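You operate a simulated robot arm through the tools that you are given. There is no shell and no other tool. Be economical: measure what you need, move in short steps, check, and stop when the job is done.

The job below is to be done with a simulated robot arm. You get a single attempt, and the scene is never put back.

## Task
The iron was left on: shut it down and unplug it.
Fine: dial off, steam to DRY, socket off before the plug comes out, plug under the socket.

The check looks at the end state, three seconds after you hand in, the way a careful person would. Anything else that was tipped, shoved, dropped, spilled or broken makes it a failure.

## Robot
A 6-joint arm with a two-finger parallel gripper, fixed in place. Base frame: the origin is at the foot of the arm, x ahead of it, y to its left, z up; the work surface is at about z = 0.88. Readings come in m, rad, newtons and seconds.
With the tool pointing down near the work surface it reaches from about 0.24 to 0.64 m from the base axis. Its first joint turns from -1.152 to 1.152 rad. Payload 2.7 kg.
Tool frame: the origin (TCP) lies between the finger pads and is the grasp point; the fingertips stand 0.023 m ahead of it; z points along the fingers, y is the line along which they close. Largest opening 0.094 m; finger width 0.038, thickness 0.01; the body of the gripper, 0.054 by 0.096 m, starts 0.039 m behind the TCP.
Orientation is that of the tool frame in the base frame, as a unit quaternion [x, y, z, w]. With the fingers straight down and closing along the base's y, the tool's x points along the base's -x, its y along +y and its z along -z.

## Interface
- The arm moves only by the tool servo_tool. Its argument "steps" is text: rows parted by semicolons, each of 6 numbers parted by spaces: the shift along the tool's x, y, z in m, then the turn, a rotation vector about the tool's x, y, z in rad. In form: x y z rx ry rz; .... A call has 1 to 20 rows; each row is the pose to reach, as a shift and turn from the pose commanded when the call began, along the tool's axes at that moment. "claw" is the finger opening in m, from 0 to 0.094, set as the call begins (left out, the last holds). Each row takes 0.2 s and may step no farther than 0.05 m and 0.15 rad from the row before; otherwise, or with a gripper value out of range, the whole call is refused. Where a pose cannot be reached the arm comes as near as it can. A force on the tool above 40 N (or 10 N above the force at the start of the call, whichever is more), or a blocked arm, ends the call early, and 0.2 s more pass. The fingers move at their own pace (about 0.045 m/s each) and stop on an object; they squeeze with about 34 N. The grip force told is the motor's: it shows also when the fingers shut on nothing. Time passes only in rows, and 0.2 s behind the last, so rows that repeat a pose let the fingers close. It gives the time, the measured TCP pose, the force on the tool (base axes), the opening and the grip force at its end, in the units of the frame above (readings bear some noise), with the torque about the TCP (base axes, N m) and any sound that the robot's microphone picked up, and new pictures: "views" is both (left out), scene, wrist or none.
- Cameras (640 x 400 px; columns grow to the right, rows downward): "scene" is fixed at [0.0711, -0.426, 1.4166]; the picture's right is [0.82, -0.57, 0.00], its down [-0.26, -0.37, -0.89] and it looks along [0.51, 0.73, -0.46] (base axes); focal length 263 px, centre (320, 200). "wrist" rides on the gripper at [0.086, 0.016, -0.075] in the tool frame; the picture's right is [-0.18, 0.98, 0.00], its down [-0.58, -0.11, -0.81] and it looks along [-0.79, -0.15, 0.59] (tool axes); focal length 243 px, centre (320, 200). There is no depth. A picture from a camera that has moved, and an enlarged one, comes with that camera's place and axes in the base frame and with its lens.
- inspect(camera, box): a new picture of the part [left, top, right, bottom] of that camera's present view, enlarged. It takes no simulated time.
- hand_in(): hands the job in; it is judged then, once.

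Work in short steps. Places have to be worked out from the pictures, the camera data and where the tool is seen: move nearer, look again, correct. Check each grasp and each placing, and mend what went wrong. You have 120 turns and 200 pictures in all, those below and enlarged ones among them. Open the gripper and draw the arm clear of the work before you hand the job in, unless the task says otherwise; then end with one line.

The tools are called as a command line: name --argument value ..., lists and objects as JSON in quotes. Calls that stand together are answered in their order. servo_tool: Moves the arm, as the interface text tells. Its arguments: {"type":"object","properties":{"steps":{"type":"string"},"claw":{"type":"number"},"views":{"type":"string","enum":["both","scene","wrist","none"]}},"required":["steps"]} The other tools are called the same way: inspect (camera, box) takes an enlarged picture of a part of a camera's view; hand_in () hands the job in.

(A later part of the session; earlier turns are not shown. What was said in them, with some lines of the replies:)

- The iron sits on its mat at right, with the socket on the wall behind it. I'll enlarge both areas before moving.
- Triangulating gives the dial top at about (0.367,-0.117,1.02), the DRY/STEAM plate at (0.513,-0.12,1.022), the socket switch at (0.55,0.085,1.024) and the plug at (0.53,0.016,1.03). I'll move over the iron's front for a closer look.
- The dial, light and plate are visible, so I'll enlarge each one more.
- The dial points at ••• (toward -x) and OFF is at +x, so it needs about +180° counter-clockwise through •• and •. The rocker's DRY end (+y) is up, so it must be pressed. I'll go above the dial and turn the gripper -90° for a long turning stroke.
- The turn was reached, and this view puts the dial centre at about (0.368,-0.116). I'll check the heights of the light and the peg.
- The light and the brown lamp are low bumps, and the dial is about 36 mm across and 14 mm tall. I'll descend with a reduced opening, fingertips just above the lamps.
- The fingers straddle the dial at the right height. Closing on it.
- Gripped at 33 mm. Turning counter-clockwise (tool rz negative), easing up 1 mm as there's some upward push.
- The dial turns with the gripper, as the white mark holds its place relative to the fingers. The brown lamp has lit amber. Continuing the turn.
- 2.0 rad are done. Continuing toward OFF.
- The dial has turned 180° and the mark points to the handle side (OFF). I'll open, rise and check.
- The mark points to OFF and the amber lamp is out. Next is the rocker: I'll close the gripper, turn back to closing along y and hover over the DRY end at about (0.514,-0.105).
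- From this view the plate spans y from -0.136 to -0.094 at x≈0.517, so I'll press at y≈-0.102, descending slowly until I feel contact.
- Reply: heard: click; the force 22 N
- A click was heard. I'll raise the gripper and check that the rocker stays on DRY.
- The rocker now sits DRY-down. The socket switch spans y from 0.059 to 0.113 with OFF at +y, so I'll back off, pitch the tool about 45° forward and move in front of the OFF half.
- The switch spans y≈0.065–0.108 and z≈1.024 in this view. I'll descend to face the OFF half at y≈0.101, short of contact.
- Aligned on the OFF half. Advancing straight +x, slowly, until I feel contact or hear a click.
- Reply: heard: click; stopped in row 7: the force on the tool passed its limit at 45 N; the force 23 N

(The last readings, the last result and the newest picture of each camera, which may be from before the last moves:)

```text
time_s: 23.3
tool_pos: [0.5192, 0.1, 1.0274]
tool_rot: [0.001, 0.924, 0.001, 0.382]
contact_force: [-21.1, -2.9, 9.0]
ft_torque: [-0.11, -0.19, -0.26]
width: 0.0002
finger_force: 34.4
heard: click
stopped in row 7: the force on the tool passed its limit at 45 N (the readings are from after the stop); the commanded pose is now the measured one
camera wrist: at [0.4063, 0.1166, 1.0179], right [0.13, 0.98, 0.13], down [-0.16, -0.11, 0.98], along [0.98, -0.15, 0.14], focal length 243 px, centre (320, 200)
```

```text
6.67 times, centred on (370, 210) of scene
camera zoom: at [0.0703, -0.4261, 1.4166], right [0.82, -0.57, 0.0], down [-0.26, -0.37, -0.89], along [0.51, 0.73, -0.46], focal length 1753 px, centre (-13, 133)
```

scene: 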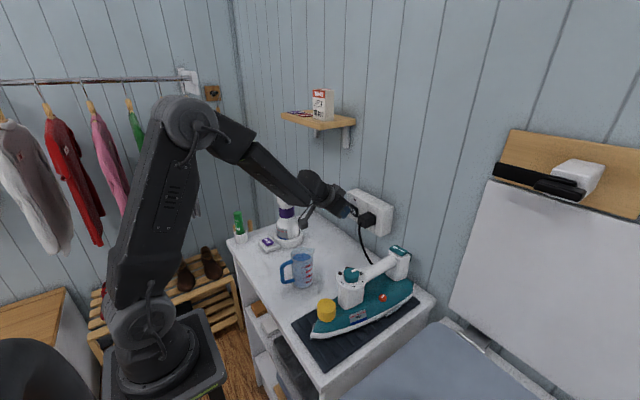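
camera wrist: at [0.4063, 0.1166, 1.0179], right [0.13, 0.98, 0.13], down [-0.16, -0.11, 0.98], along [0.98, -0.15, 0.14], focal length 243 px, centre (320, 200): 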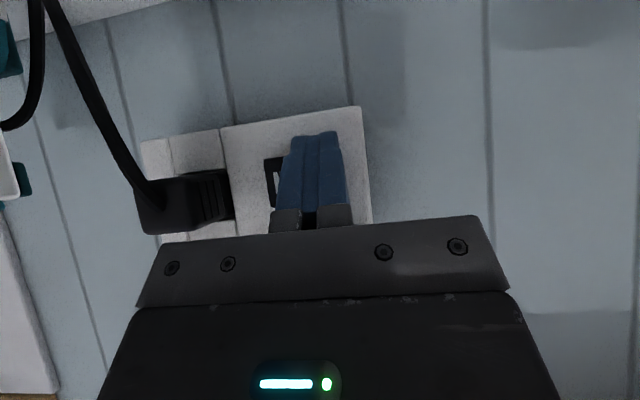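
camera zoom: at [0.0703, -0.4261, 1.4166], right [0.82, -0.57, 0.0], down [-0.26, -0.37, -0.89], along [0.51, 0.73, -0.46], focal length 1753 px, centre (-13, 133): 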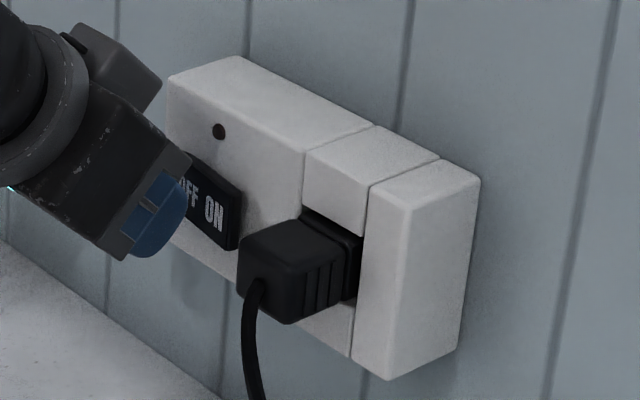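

There was a click and the socket light is out, so the switch is off. I'll back off and slide over in front of the plug to look.

servo_tool --steps "0.025 0 -0.025 0 0 0; 0.045 -0.01 -0.045 0 0 0; 0.045 -0.05 -0.045 0 0 0; 0.045 -0.083 -0.045 0 0 0; 0.045 -0.083 -0.045 0 0 0" --claw 0.06

inspect --camera "wrist" --box '[230, 40, 410, 230]'

inspect --camera "scene" --box '[330, 180, 430, 280]'

```text
time_s: 24.5
tool_pos: [0.4556, 0.0515, 1.0247]
tool_rot: [0.002, 0.925, -0.002, 0.381]
contact_force: [-0.2, -0.2, 0.2]
ft_torque: [-0.08, 0.01, -0.03]
width: 0.0601
finger_force: 0.0
out of reach, approached as far as the arm can: row 4, 5
camera wrist: at [0.3422, 0.0687, 1.0167], right [0.13, 0.98, 0.13], down [-0.16, -0.11, 0.98], along [0.98, -0.15, 0.14], focal length 243 px, centre (320, 200)
```

scene: 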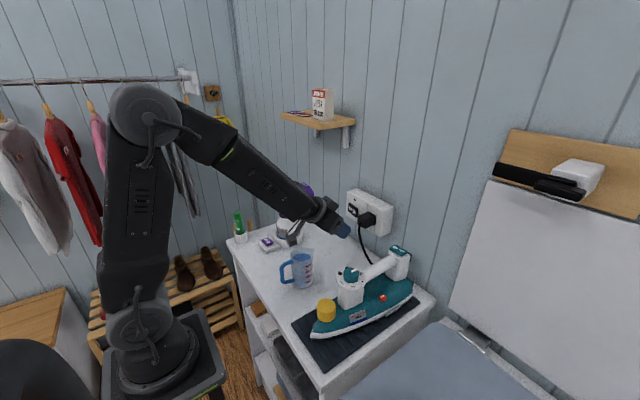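
wrist: 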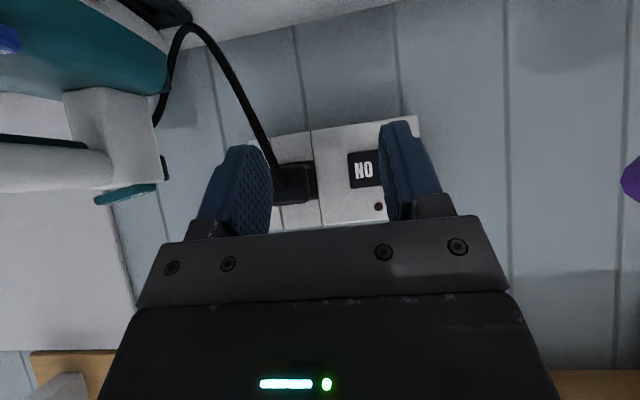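

```text
2.11 times, centred on (320, 135) of wrist
camera zoom: at [0.3422, 0.0687, 1.0167], right [0.13, 0.98, 0.13], down [-0.16, -0.11, 0.98], along [0.98, -0.15, 0.14], focal length 511 px, centre (320, 337)
```

zoom: 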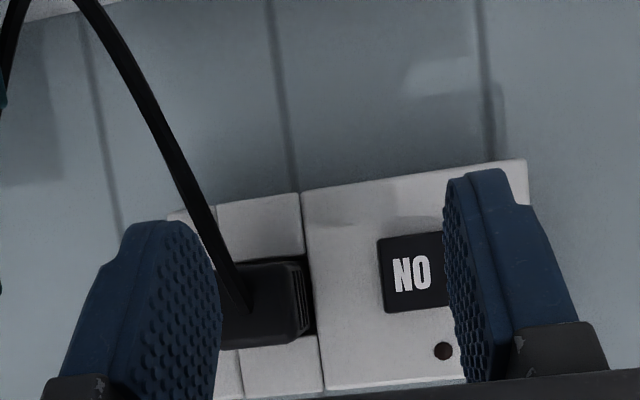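

```text
4.00 times, centred on (380, 230) of scene
camera zoom: at [0.0711, -0.4261, 1.4166], right [0.82, -0.57, 0.0], down [-0.26, -0.37, -0.89], along [0.51, 0.73, -0.46], focal length 1052 px, centre (80, 80)
```

zoom: 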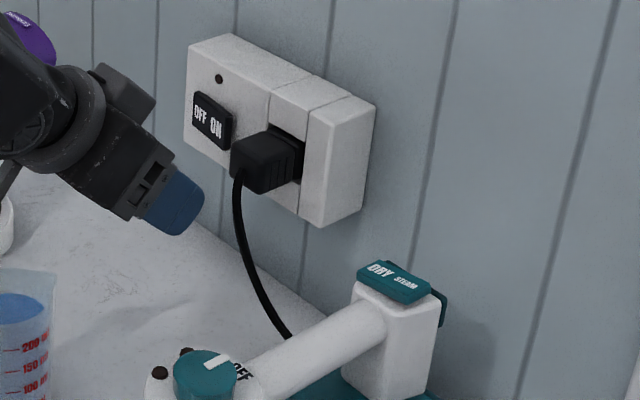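

The socket is off. This pitch limits reach here, and I put the plug at y≈0.007–0.036, z≈1.011–1.041, front x≈0.523. I'll rise and reduce the pitch to 30°, above and in front of the plug.

servo_tool --steps "-0.028 0 -0.007 0 0.087 0; -0.056 0 -0.014 0 0.174 0; -0.0844 0 -0.0216 0 0.262 0; -0.0844 0 -0.0216 0 0.262 0" --claw 0.05

inspect --camera "wrist" --box '[230, 20, 410, 210]'

```text
time_s: 25.5
tool_pos: [0.5095, 0.0409, 1.1114]
tool_rot: [-0.031, 0.96, -0.052, 0.273]
contact_force: [-2.6, 3.1, -3.7]
ft_torque: [-0.05, -0.26, -0.06]
width: 0.0499
finger_force: 0.1
out of reach, approached as far as the arm can: row 1, 2, 3
camera wrist: at [0.3965, 0.0554, 1.126], right [0.12, 0.99, -0.02], down [0.07, 0.01, 1.0], along [0.99, -0.12, -0.07], focal length 243 px, centre (320, 200)
```

scene: 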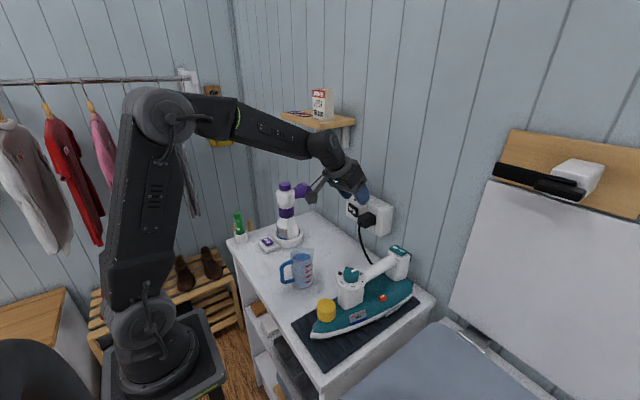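
wrist: 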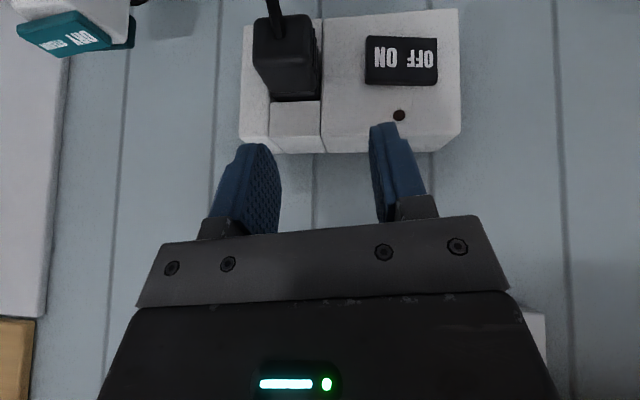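

```text
2.11 times, centred on (320, 115) of wrist
camera zoom: at [0.3965, 0.0554, 1.126], right [0.12, 0.99, -0.02], down [0.07, 0.01, 1.0], along [0.99, -0.12, -0.07], focal length 511 px, centre (320, 379)
```

zoom: 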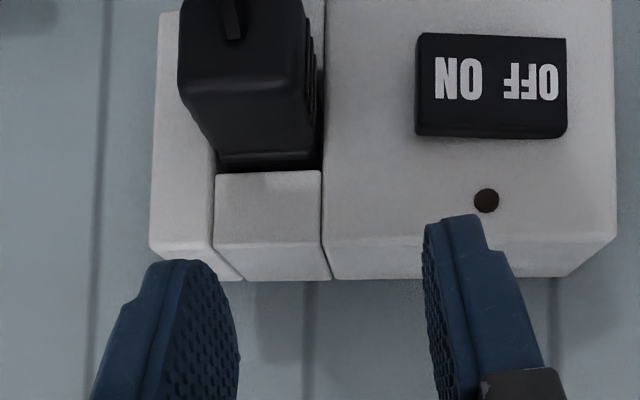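

The arm was near a wrist singularity (forearm in line with the tool), so the tool is slightly twisted. I'll hold a moment and see if it settles.

servo_tool --steps "0 0 0 0 0 0; 0 0 0 0 0 0" --views "none"

```text
time_s: 26.1
tool_pos: [0.5013, 0.0522, 1.1015]
tool_rot: [0.001, 0.966, 0.0, 0.257]
contact_force: [-0.2, -0.5, -0.2]
ft_torque: [0.0, 0.02, -0.01]
width: 0.0499
finger_force: 0.0
```

Settled at 30° pitch, y=0.052. Moving sideways to the plug's centre line at y≈0.0195 while still above it.

servo_tool --steps "0 -0.0165 0 0 0 0; 0 -0.0327 0 0 0 0; 0 -0.0327 0 0 0 0"

inspect --camera "wrist" --box '[230, 20, 410, 210]'

```text
time_s: 26.9
tool_pos: [0.5008, 0.0188, 1.1015]
tool_rot: [0.0, 0.966, 0.001, 0.258]
contact_force: [0.1, -0.5, 0.3]
ft_torque: [-0.03, -0.01, -0.01]
width: 0.0501
finger_force: 0.0
camera wrist: at [0.3904, 0.036, 1.1214], right [0.16, 0.98, 0.09], down [0.1, -0.11, 0.99], along [0.98, -0.15, -0.12], focal length 243 px, centre (320, 200)
```

scene: 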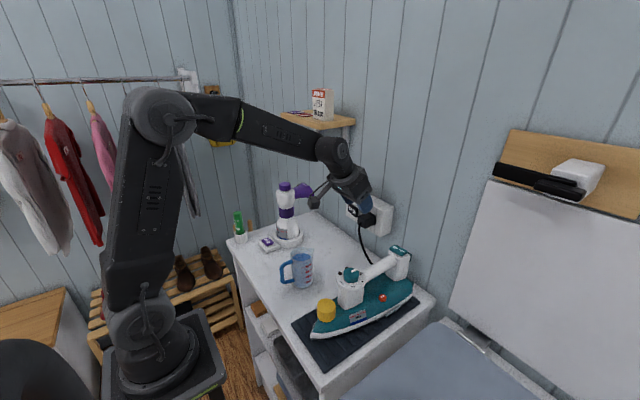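
wrist: 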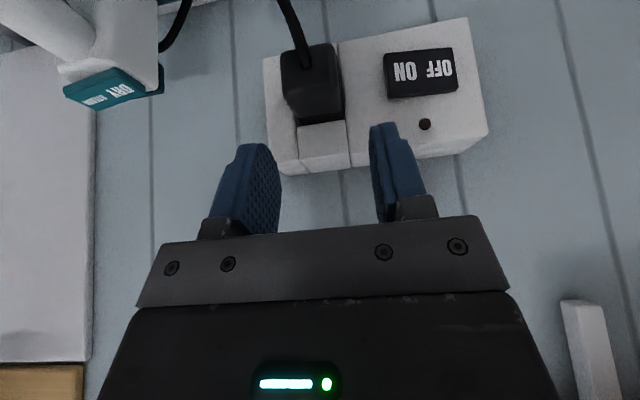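

```text
2.11 times, centred on (320, 115) of wrist
camera zoom: at [0.3904, 0.036, 1.1214], right [0.16, 0.98, 0.09], down [0.1, -0.11, 0.99], along [0.98, -0.15, -0.12], focal length 511 px, centre (320, 379)
```

zoom: 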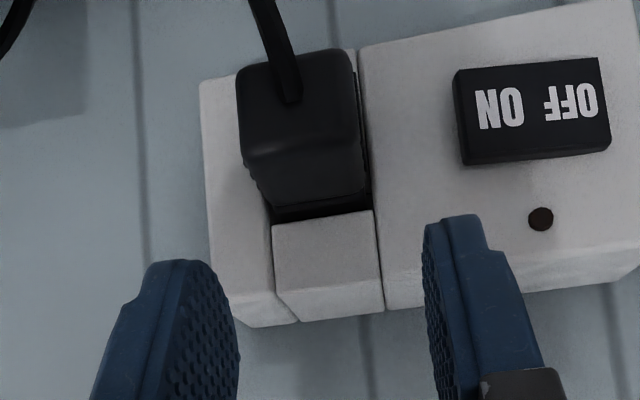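

The plug spans y≈0–0.033, so its centre is about 0.0165. I'll descend so the fingers straddle it, with fingertips near its lower face and clear of the socket front.

servo_tool --steps "0.005 -0.002 0.02 0 0 0; 0.011 -0.002 0.04 0 0 0; 0.0145 -0.002 0.052 0 0 0; 0.0164 -0.002 0.0604 0 0 0; 0.0164 -0.002 0.0604 0 0 0"

inspect --camera "scene" --box '[330, 180, 410, 240]'

inspect --camera "wrist" --box '[230, 60, 410, 240]'

```text
time_s: 28.1
tool_pos: [0.517, 0.017, 1.0411]
tool_rot: [0.001, 0.966, 0.0, 0.257]
contact_force: [0.3, 0.9, 0.3]
ft_torque: [-0.02, -0.04, 0.03]
width: 0.0502
finger_force: 0.1
camera wrist: at [0.4058, 0.0334, 1.061], right [0.16, 0.98, 0.09], down [0.1, -0.11, 0.99], along [0.98, -0.15, -0.12], focal length 243 px, centre (320, 200)
```

scene: 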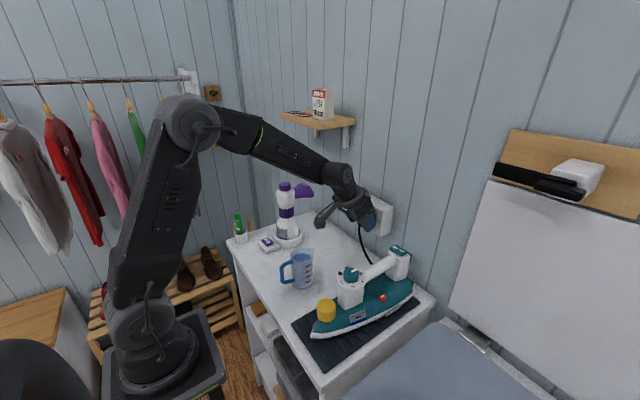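
wrist: 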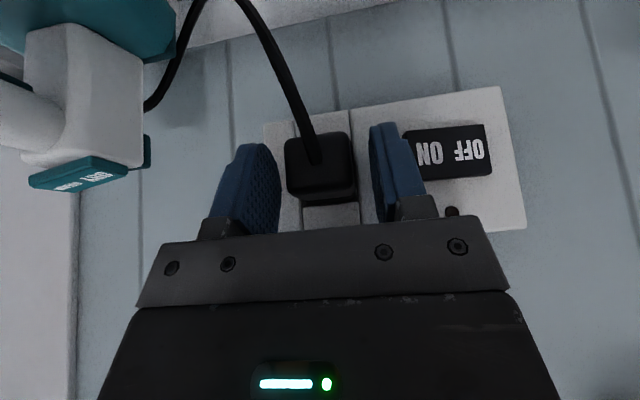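

```text
6.67 times, centred on (370, 210) of scene
camera zoom: at [0.0711, -0.426, 1.4166], right [0.82, -0.57, 0.0], down [-0.26, -0.37, -0.89], along [0.51, 0.73, -0.46], focal length 1753 px, centre (-13, 133)
```

zoom: 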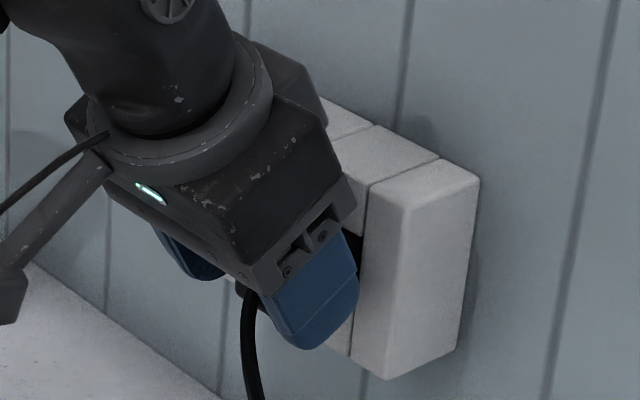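

```text
2.22 times, centred on (320, 150) of wrist
camera zoom: at [0.4058, 0.0334, 1.061], right [0.16, 0.98, 0.09], down [0.1, -0.11, 0.99], along [0.98, -0.15, -0.12], focal length 539 px, centre (320, 311)
```

zoom: 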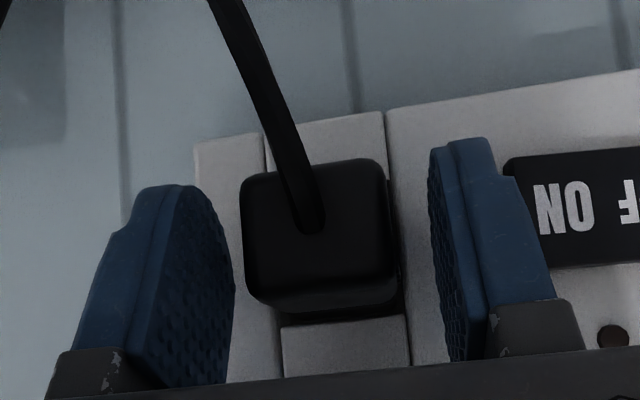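

The plug is centred between the fingers. Closing.

servo_tool --steps "0 0 0 0 0 0; 0 0 0 0 0 0; 0 0 0 0 0 0" --claw 0 --views "wrist"

```text
time_s: 28.9
tool_pos: [0.5165, 0.0173, 1.0413]
tool_rot: [0.0, 0.966, 0.001, 0.259]
contact_force: [0.0, -0.3, 0.0]
ft_torque: [0.03, -0.01, 0.0]
width: 0.0331
finger_force: 34.2
heard: snap
camera wrist: at [0.4057, 0.0335, 1.0613], right [0.16, 0.98, 0.09], down [0.1, -0.11, 0.99], along [0.98, -0.15, -0.12], focal length 243 px, centre (320, 200)
```

wrist: 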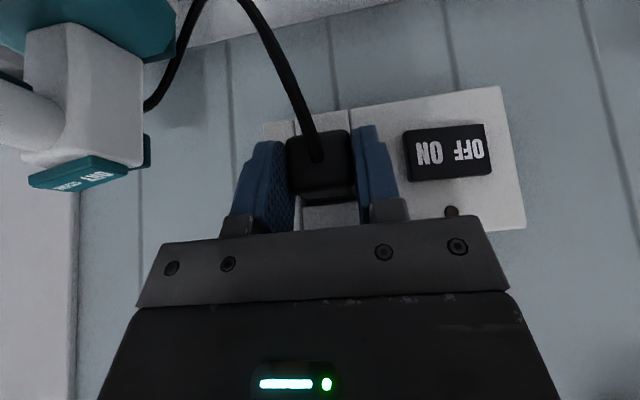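

Gripped at 33 mm, with a snap heard. Pulling the plug straight out along -x.

servo_tool --steps "0.004 0 -0.0025 0 0 0; 0.009 0 -0.005 0 0 0; 0.013 0 -0.0075 0 0 0; 0.0173 0 -0.01 0 0 0; 0.0217 0 -0.0125 0 0 0; 0.026 0 -0.015 0 0 0; 0.0303 0 -0.0175 0 0 0; 0.0346 0 -0.02 0 0 0"

inspect --camera "scene" --box '[320, 180, 420, 270]'

```text
time_s: 30.7
tool_pos: [0.4776, 0.0192, 1.0414]
tool_rot: [0.001, 0.966, 0.001, 0.257]
contact_force: [-0.1, 1.0, 0.1]
ft_torque: [0.04, 0.03, -0.01]
width: 0.033
finger_force: 34.0
camera wrist: at [0.3664, 0.0347, 1.0615], right [0.16, 0.98, 0.09], down [0.1, -0.11, 0.99], along [0.98, -0.15, -0.12], focal length 243 px, centre (320, 200)
```

scene: 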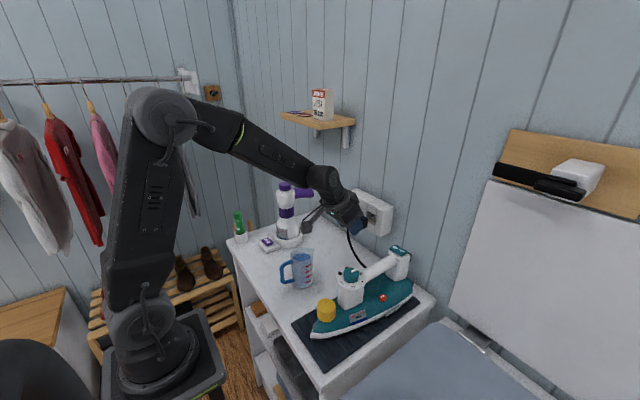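
wrist: 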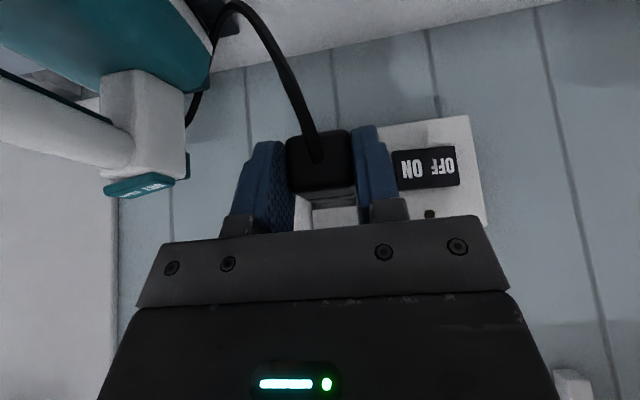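

```text
4.44 times, centred on (370, 225) of scene
camera zoom: at [0.0711, -0.426, 1.4166], right [0.82, -0.57, 0.0], down [-0.26, -0.37, -0.89], along [0.51, 0.73, -0.46], focal length 1169 px, centre (98, 89)
```

zoom: 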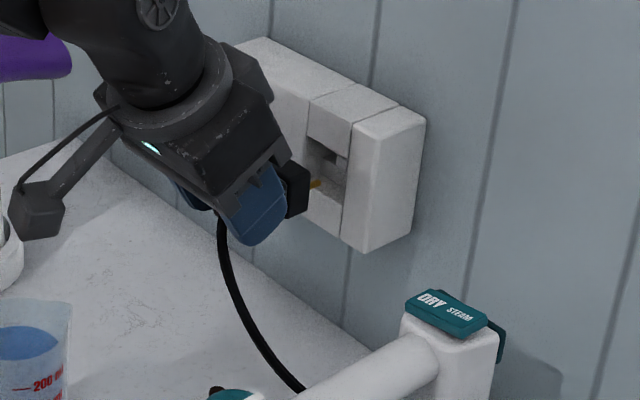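

The plug is out with its pins visible. The jug is at about (0.35,0.067) with its rim near z 0.97, so I'll shift the camera arm to its -y side: back a little, y to -0.003, then down to z≈0.98.

servo_tool --steps "0.0055 -0.011 -0.003 0 0 0; 0.011 -0.022 -0.0063 0 0 0; 0.019 -0.022 0.0085 0 0 0; 0.027 -0.022 0.022 0 0 0; 0.034 -0.022 0.0345 0 0 0; 0.042 -0.022 0.048 0 0 0"

inspect --camera "scene" --box '[280, 180, 400, 300]'

```text
time_s: 32.1
tool_pos: [0.4655, -0.0029, 0.9777]
tool_rot: [0.001, 0.966, 0.0, 0.258]
contact_force: [0.8, -0.5, -0.1]
ft_torque: [0.0, 0.02, 0.01]
width: 0.0334
finger_force: 33.7
camera wrist: at [0.3541, 0.0129, 0.9978], right [0.16, 0.98, 0.09], down [0.1, -0.11, 0.99], along [0.98, -0.15, -0.12], focal length 243 px, centre (320, 200)
```

scene: 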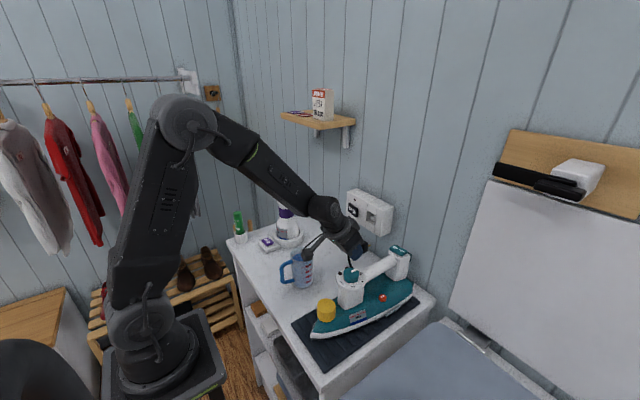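
wrist: 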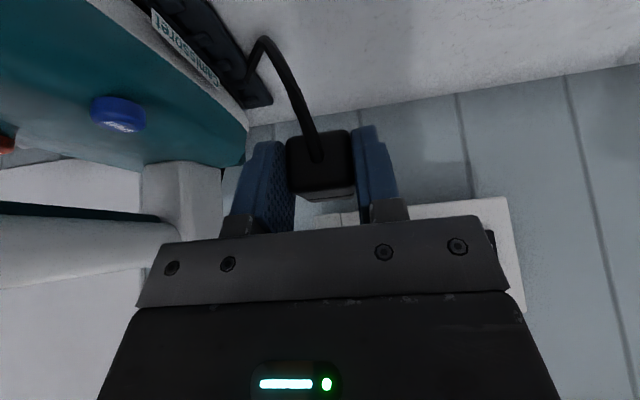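

```text
3.33 times, centred on (340, 240) of scene
camera zoom: at [0.0711, -0.426, 1.4166], right [0.82, -0.57, 0.0], down [-0.26, -0.37, -0.89], along [0.51, 0.73, -0.46], focal length 876 px, centre (253, 67)
```

zoom: 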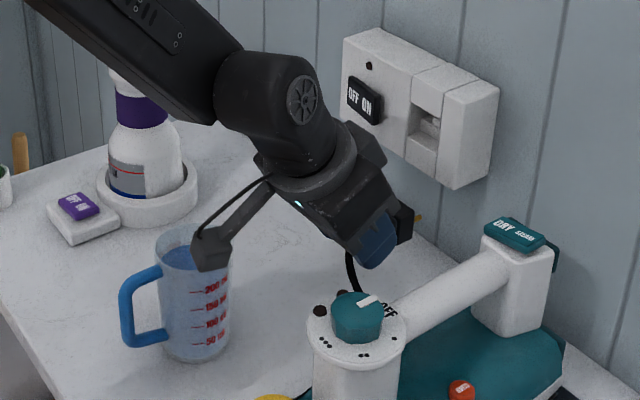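

Clear of the jug. I'll now go down and forward beneath socket level, with y back to about 0.01.

servo_tool --steps "0.003 0 0.016 0 0 0; -0.006 0.004 0.03 0 0 0; -0.0134 0.008 0.0458 0 0 0; -0.0134 0.013 0.0458 0 0 0"

inspect --camera "scene" --box '[280, 180, 400, 300]'

```text
time_s: 32.6
tool_pos: [0.4759, -0.0051, 0.9669]
tool_rot: [-0.002, 0.965, -0.002, 0.262]
contact_force: [-3.0, -3.4, 10.9]
ft_torque: [0.33, 1.46, 0.43]
width: 0.033
finger_force: 34.5
stopped in row 2: the force on the tool passed its limit at 64 N (the readings are from after the stop); the commanded pose is now the measured one
camera wrist: at [0.3641, 0.0115, 0.9869], right [0.16, 0.98, 0.09], down [0.09, -0.1, 0.99], along [0.98, -0.15, -0.11], focal length 243 px, centre (320, 200)
```

scene: 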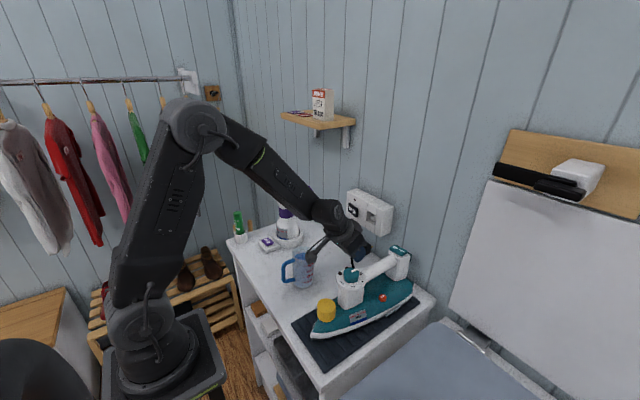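
wrist: 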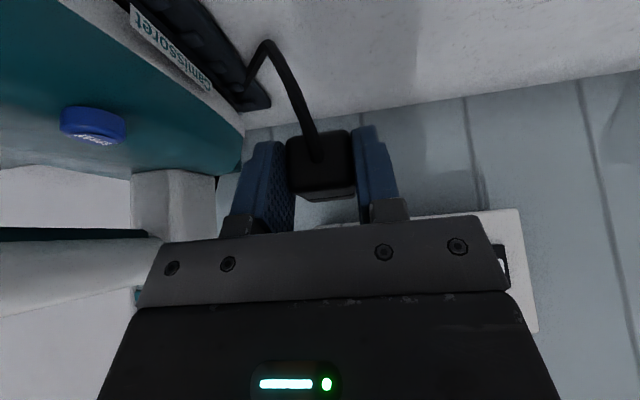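

```text
3.33 times, centred on (340, 240) of scene
camera zoom: at [0.0709, -0.4261, 1.4166], right [0.82, -0.57, 0.0], down [-0.26, -0.37, -0.89], along [0.51, 0.73, -0.46], focal length 876 px, centre (253, 67)
```

zoom: 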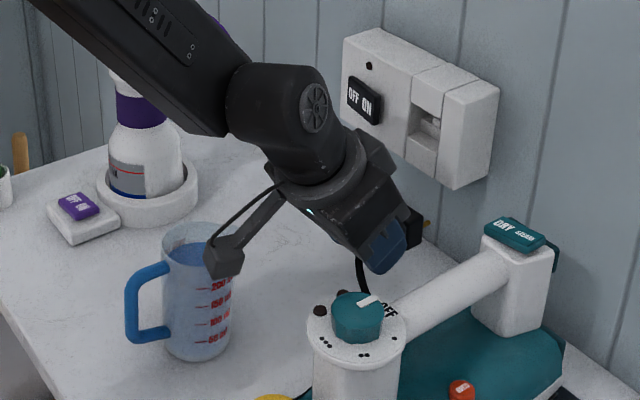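

Torque indicates the camera touched the jug's rim and nudged it a few millimetres. I'll lift straight up right away.

servo_tool --steps "-0.004 0 -0.007 0 0 0; -0.012 0 -0.021 0 0 0; -0.025 0 -0.043 0 0 0"

inspect --camera "scene" --box '[260, 220, 360, 300]'

```text
time_s: 33.4
tool_pos: [0.4758, -0.0041, 1.0173]
tool_rot: [-0.002, 0.965, -0.002, 0.262]
contact_force: [0.1, 0.4, 0.5]
ft_torque: [0.0, 0.03, 0.04]
width: 0.0331
finger_force: 34.2
camera wrist: at [0.3639, 0.0123, 1.0364], right [0.16, 0.98, 0.09], down [0.1, -0.1, 0.99], along [0.98, -0.15, -0.11], focal length 243 px, centre (320, 200)
```

scene: 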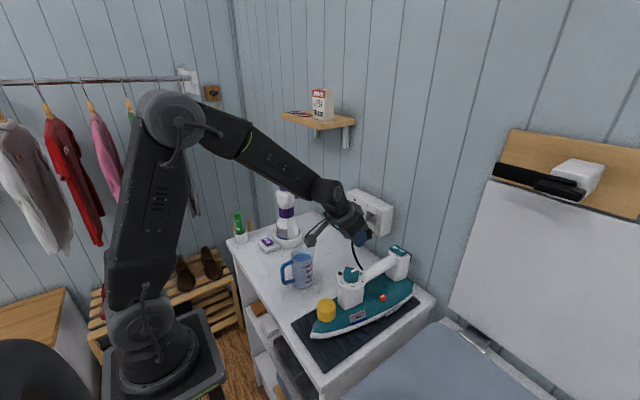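
wrist: 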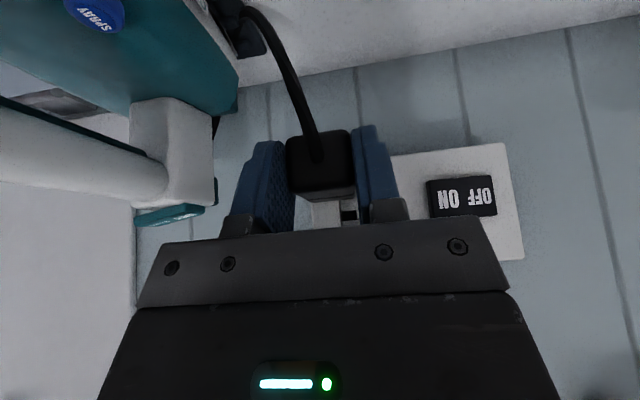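

```text
5.00 times, centred on (310, 260) of scene
camera zoom: at [0.0711, -0.426, 1.4166], right [0.82, -0.57, 0.0], down [-0.26, -0.37, -0.89], along [0.51, 0.73, -0.46], focal length 1315 px, centre (370, -100)
```

zoom: 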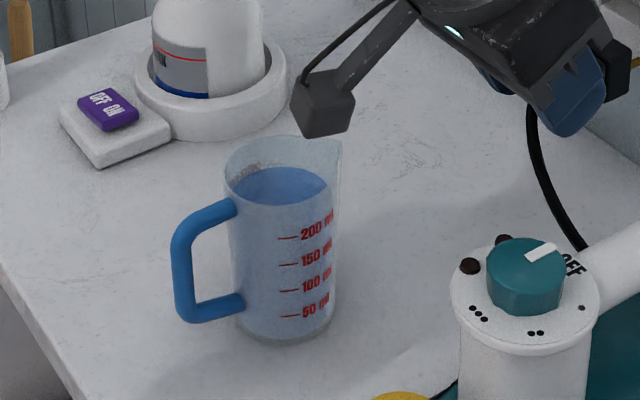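

The jug is upright with nothing spilled and moved only ~2 mm. It is really at about (0.343,0.045) with its rim at z≈0.986. I'll go over it at this height to y≈0.09, still under the socket, so the camera arm descends on the jug's far side.

servo_tool --steps "0.009 0 -0.005 0 0 0; 0.0173 0.005 -0.012 0 0 0; 0.0173 0.03 -0.012 0 0 0; 0.0173 0.055 -0.012 0 0 0; 0.0173 0.08 -0.012 0 0 0; 0.0173 0.094 -0.012 0 0 0; 0.0173 0.094 -0.012 0 0 0"

inspect --camera "scene" --box '[260, 190, 400, 300]'

```text
time_s: 35.0
tool_pos: [0.4537, 0.0911, 1.0193]
tool_rot: [-0.003, 0.965, -0.001, 0.261]
contact_force: [-0.9, -0.4, 0.0]
ft_torque: [-0.01, 0.03, 0.03]
width: 0.033
finger_force: 34.0
camera wrist: at [0.342, 0.1055, 1.0383], right [0.16, 0.98, 0.09], down [0.1, -0.1, 0.99], along [0.98, -0.15, -0.11], focal length 243 px, centre (320, 200)
```

scene: 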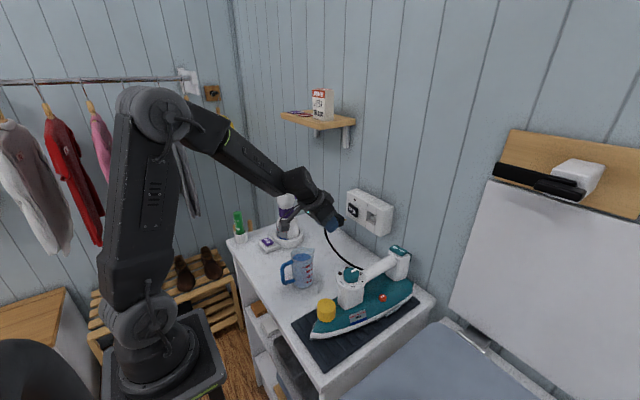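
wrist: 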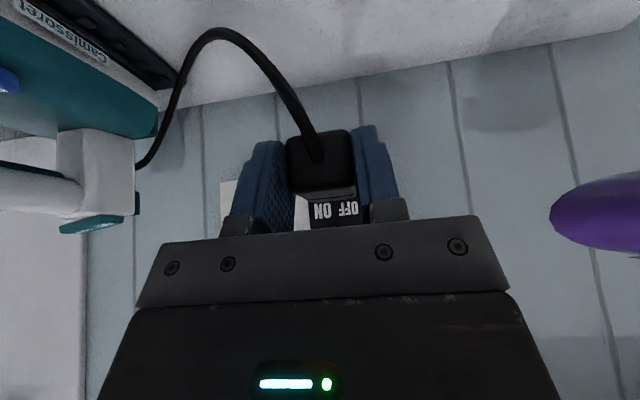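

```text
3.64 times, centred on (330, 245) of scene
camera zoom: at [0.0711, -0.426, 1.4166], right [0.82, -0.57, 0.0], down [-0.26, -0.37, -0.89], along [0.51, 0.73, -0.46], focal length 956 px, centre (284, 36)
```

zoom: 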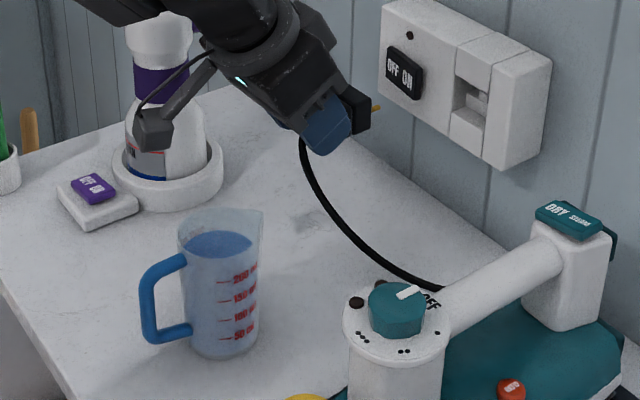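

The cord has slack, and the camera is beyond the jug with room on both sides. Descending, then sliding forward beneath socket level.

servo_tool --steps "0.003 -0.001 0.015 0 0 0; 0.006 -0.001 0.03 0 0 0; 0.0084 -0.002 0.046 0 0 0; 0.005 -0.002 0.065 0 0 0; 0.001 -0.002 0.085 0 0 0; -0.0034 -0.002 0.105 0 0 0; -0.0034 -0.002 0.105 0 0 0"

inspect --camera "scene" --box '[260, 190, 400, 300]'

```text
time_s: 36.6
tool_pos: [0.511, 0.0883, 0.9286]
tool_rot: [-0.002, 0.965, -0.002, 0.261]
contact_force: [0.3, -0.3, 0.4]
ft_torque: [-0.04, -0.01, -0.02]
width: 0.0331
finger_force: 34.3
camera wrist: at [0.3995, 0.1037, 0.9481], right [0.16, 0.98, 0.09], down [0.1, -0.1, 0.99], along [0.98, -0.15, -0.11], focal length 243 px, centre (320, 200)
```

scene: 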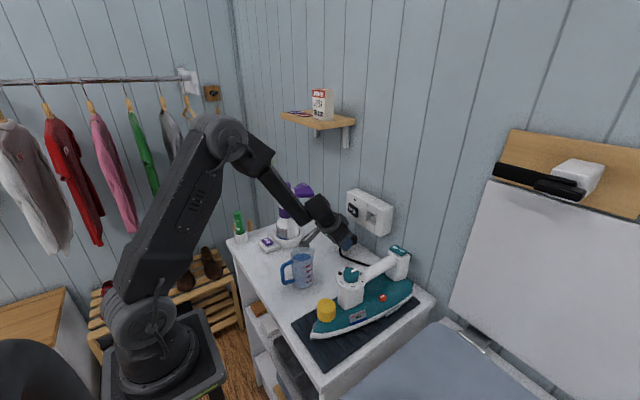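
wrist: 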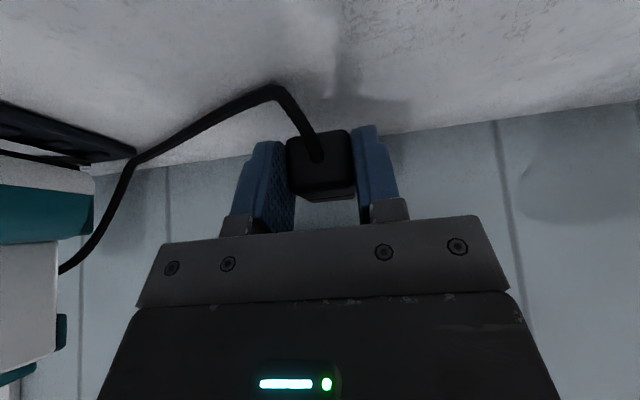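

```text
3.64 times, centred on (330, 245) of scene
camera zoom: at [0.0711, -0.426, 1.4166], right [0.82, -0.57, 0.0], down [-0.26, -0.37, -0.89], along [0.51, 0.73, -0.46], focal length 956 px, centre (284, 36)
```

zoom: 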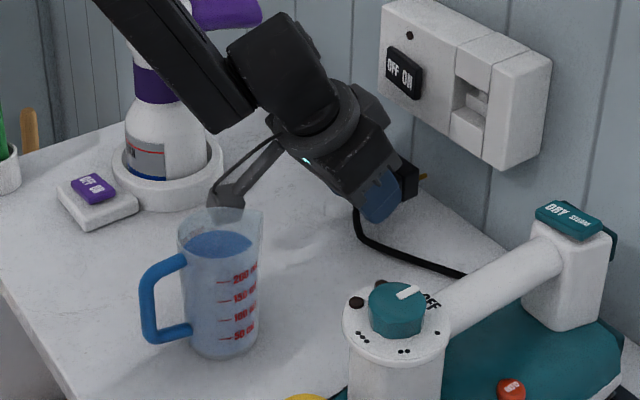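

The plug hangs under the socket with its pins just short of the wall (x≈0.595). Lowering gently to the table.

servo_tool --steps "0.004 0 0.0069 0 0 0; 0.006 0 0.0104 0 0 0; 0.007 0 0.012 0 0 0; 0.008 0 0.0137 0 0 0; 0.009 0 0.0154 0 0 0"

inspect --camera "scene" --box '[320, 220, 400, 280]'

```text
time_s: 37.8
tool_pos: [0.5096, 0.0869, 0.9111]
tool_rot: [-0.002, 0.965, -0.002, 0.261]
contact_force: [-0.7, -0.3, 0.5]
ft_torque: [-0.02, -0.02, 0.02]
width: 0.0328
finger_force: 34.2
camera wrist: at [0.3983, 0.1032, 0.9299], right [0.16, 0.98, 0.09], down [0.1, -0.1, 0.99], along [0.98, -0.15, -0.11], focal length 243 px, centre (320, 200)
```

scene: 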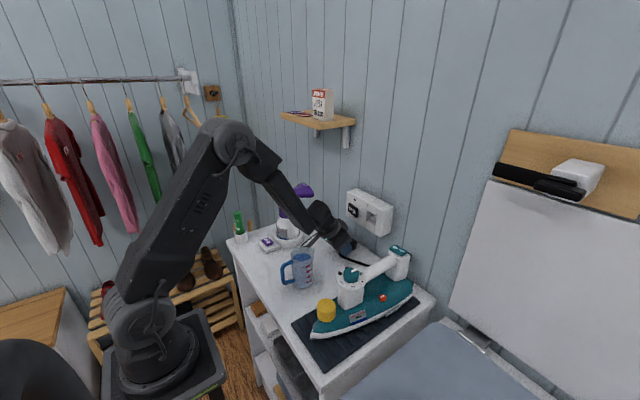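
wrist: 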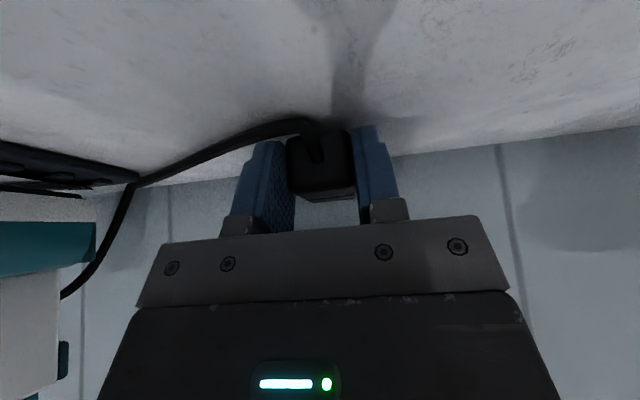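

```text
6.67 times, centred on (360, 250) of scene
camera zoom: at [0.0711, -0.426, 1.4166], right [0.82, -0.57, 0.0], down [-0.26, -0.37, -0.89], along [0.51, 0.73, -0.46], focal length 1753 px, centre (53, -133)
```

zoom: 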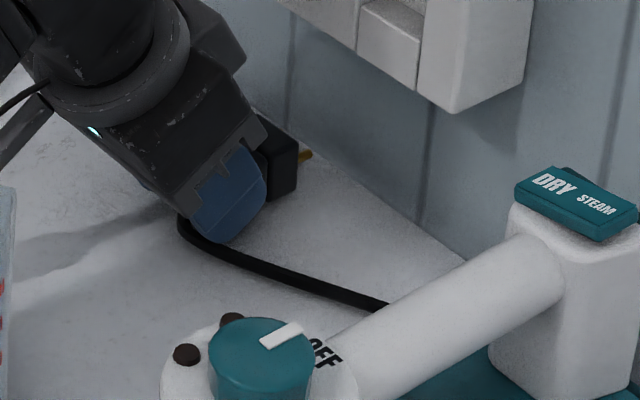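

No contact force yet. Continuing down in 1.5 mm steps.

servo_tool --steps "0.0008 0 0.0013 0 0 0; 0.0015 0 0.0026 0 0 0; 0.0023 0 0.0039 0 0 0; 0.003 0 0.0052 0 0 0" --views "wrist"

inspect --camera "scene" --box '[320, 220, 400, 280]'

```text
time_s: 38.8
tool_pos: [0.5136, 0.0884, 0.9099]
tool_rot: [-0.001, 0.964, -0.001, 0.266]
contact_force: [-0.3, -0.6, 1.8]
ft_torque: [0.05, 0.03, 0.01]
width: 0.0331
finger_force: 34.2
stopped in row 4: the force on the tool passed its limit at 44 N (the readings are from after the stop); the commanded pose is now the measured one
camera wrist: at [0.4009, 0.1042, 0.9279], right [0.16, 0.98, 0.09], down [0.09, -0.11, 0.99], along [0.98, -0.15, -0.1], focal length 243 px, centre (320, 200)
```

wrist: 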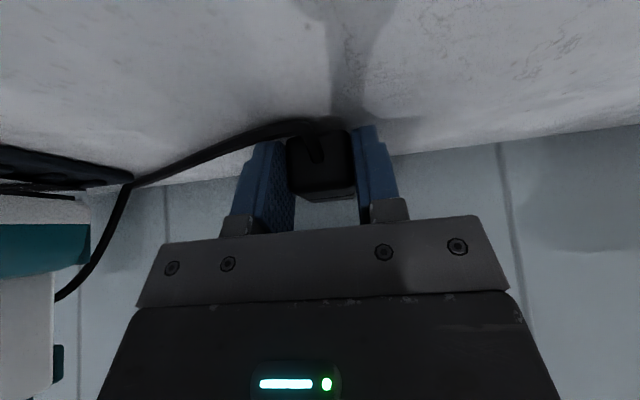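

```text
6.67 times, centred on (360, 250) of scene
camera zoom: at [0.0711, -0.4261, 1.4166], right [0.82, -0.57, 0.0], down [-0.26, -0.37, -0.89], along [0.51, 0.73, -0.46], focal length 1753 px, centre (53, -133)
```

zoom: 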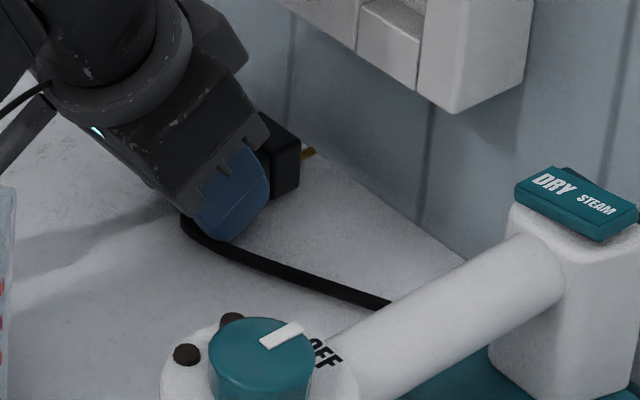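

The plug is resting on the table. Opening the fingers.

servo_tool --steps "0 0 0 0 0 0; 0 0 0 0 0 0; 0 0 0 0 0 0" --claw 0.055 --views "wrist"

```text
time_s: 39.6
tool_pos: [0.5122, 0.0871, 0.9092]
tool_rot: [-0.001, 0.964, -0.001, 0.265]
contact_force: [-2.2, -4.9, 6.5]
ft_torque: [0.04, 0.11, 0.11]
width: 0.0533
finger_force: 0.1
camera wrist: at [0.4008, 0.104, 0.928], right [0.16, 0.98, 0.09], down [0.09, -0.11, 0.99], along [0.98, -0.15, -0.1], focal length 243 px, centre (320, 200)
```

wrist: 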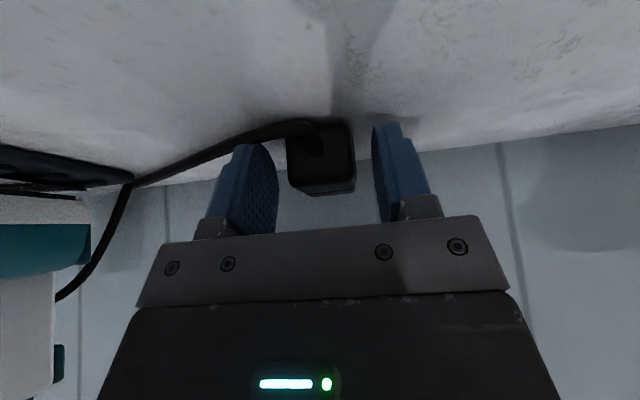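

The plug stays put. The -y finger may be brushing the cord, so I'll rise straight up about 35 mm and look.

servo_tool --steps "-0.0051 0 -0.0086 0 0 0; -0.0102 0 -0.0172 0 0 0; -0.0178 0 -0.03 0 0 0"

inspect --camera "scene" --box '[320, 220, 400, 280]'

```text
time_s: 40.4
tool_pos: [0.5126, 0.0891, 0.9441]
tool_rot: [-0.002, 0.964, -0.001, 0.266]
contact_force: [0.2, 0.1, 0.4]
ft_torque: [0.02, 0.04, 0.0]
width: 0.0548
finger_force: 0.0
camera wrist: at [0.4013, 0.1043, 0.9632], right [0.15, 0.98, 0.09], down [0.09, -0.11, 0.99], along [0.98, -0.15, -0.1], focal length 243 px, centre (320, 200)
```

scene: 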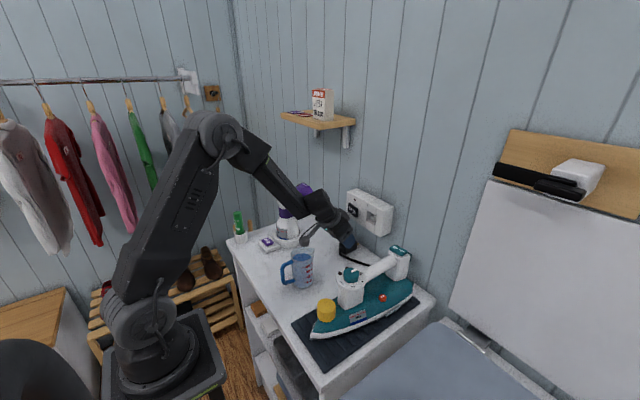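
wrist: 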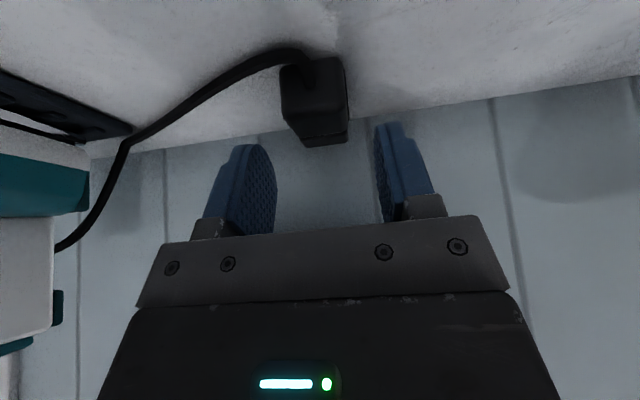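

```text
6.67 times, centred on (360, 250) of scene
camera zoom: at [0.0711, -0.426, 1.4166], right [0.82, -0.57, 0.0], down [-0.26, -0.37, -0.89], along [0.51, 0.73, -0.46], focal length 1753 px, centre (53, -133)
```

zoom: 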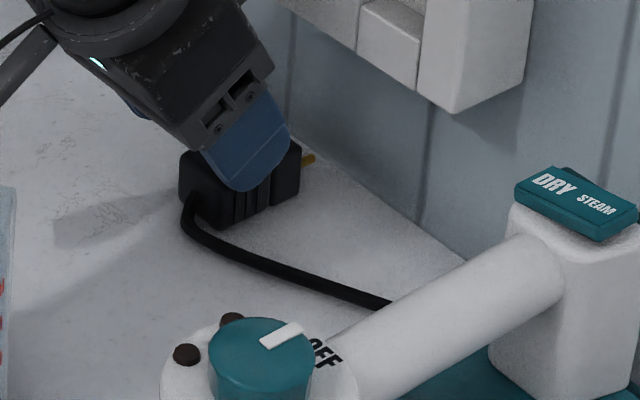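

The plug lies flat under the socket, cord in front. Withdrawing up and back, well clear.

servo_tool --steps "-0.01 0 -0.03 0 0 0; -0.015 0 -0.065 0 0 0; -0.015 0 -0.1 0 0 0; -0.02 0 -0.14 0 0 0; -0.03 0 -0.18 0 0 0; -0.04 0 -0.22 0 0 0"

inspect --camera "scene" --box '[280, 180, 420, 310]'

inspect --camera "scene" --box '[330, 180, 410, 270]'

```text
time_s: 41.8
tool_pos: [0.4335, 0.0874, 1.1526]
tool_rot: [-0.002, 0.964, -0.001, 0.264]
contact_force: [-0.4, 0.0, 0.1]
ft_torque: [-0.02, -0.02, 0.04]
width: 0.0552
finger_force: 0.0
camera wrist: at [0.3224, 0.1041, 1.1704], right [0.16, 0.98, 0.09], down [0.09, -0.11, 0.99], along [0.98, -0.15, -0.1], focal length 243 px, centre (320, 200)
```

scene: 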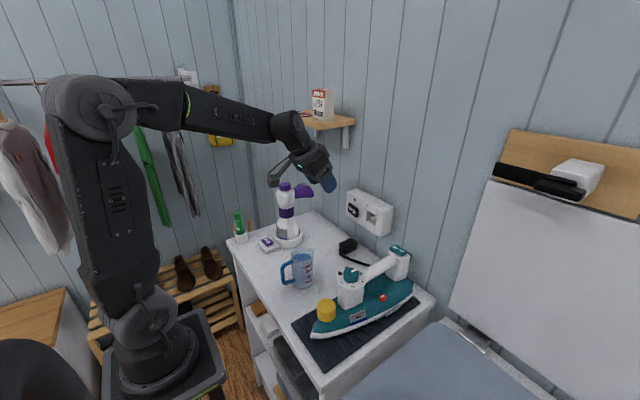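
wrist: 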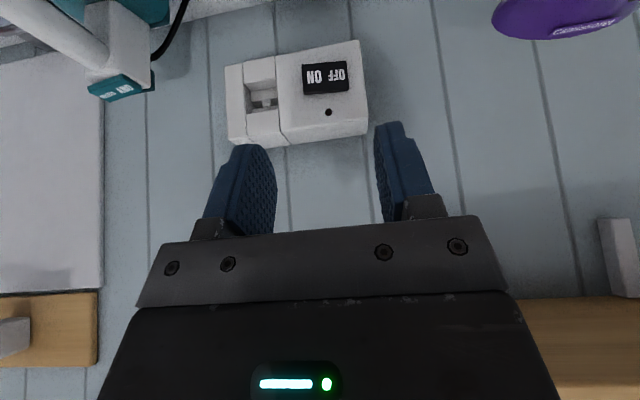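

```text
3.08 times, centred on (350, 245) of scene
camera zoom: at [0.0711, -0.426, 1.4166], right [0.82, -0.57, 0.0], down [-0.26, -0.37, -0.89], along [0.51, 0.73, -0.46], focal length 809 px, centre (228, 62)
```

zoom: 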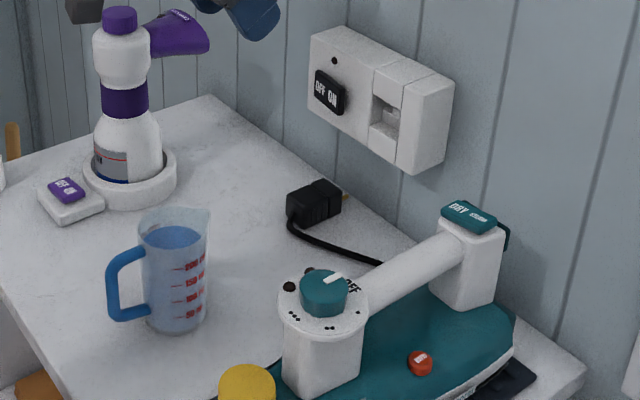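

```text
4.44 times, centred on (370, 225) of scene
camera zoom: at [0.0711, -0.426, 1.4166], right [0.82, -0.57, 0.0], down [-0.26, -0.37, -0.89], along [0.51, 0.73, -0.46], focal length 1169 px, centre (98, 89)
```

zoom: 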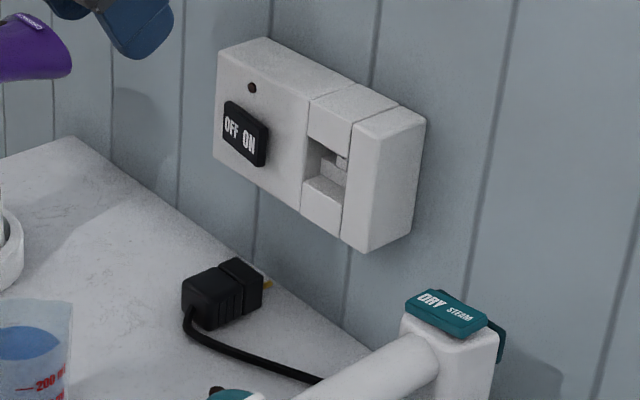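

Every item checks out. The dial is on OFF, the rocker is DRY-down, the socket is off with its light out, and the plug lies on the table under the socket. The arm is clear and the gripper open.

hand_in

```text
The job is handed in.
```

The iron is shut down and unplugged: dial on OFF, steam on DRY, and the socket switched off before I pulled the plug. The plug now lies on the table under the socket; while lowering it, the wrist camera bumped the jug, which moved about 2 mm but stayed upright with nothing spilled.
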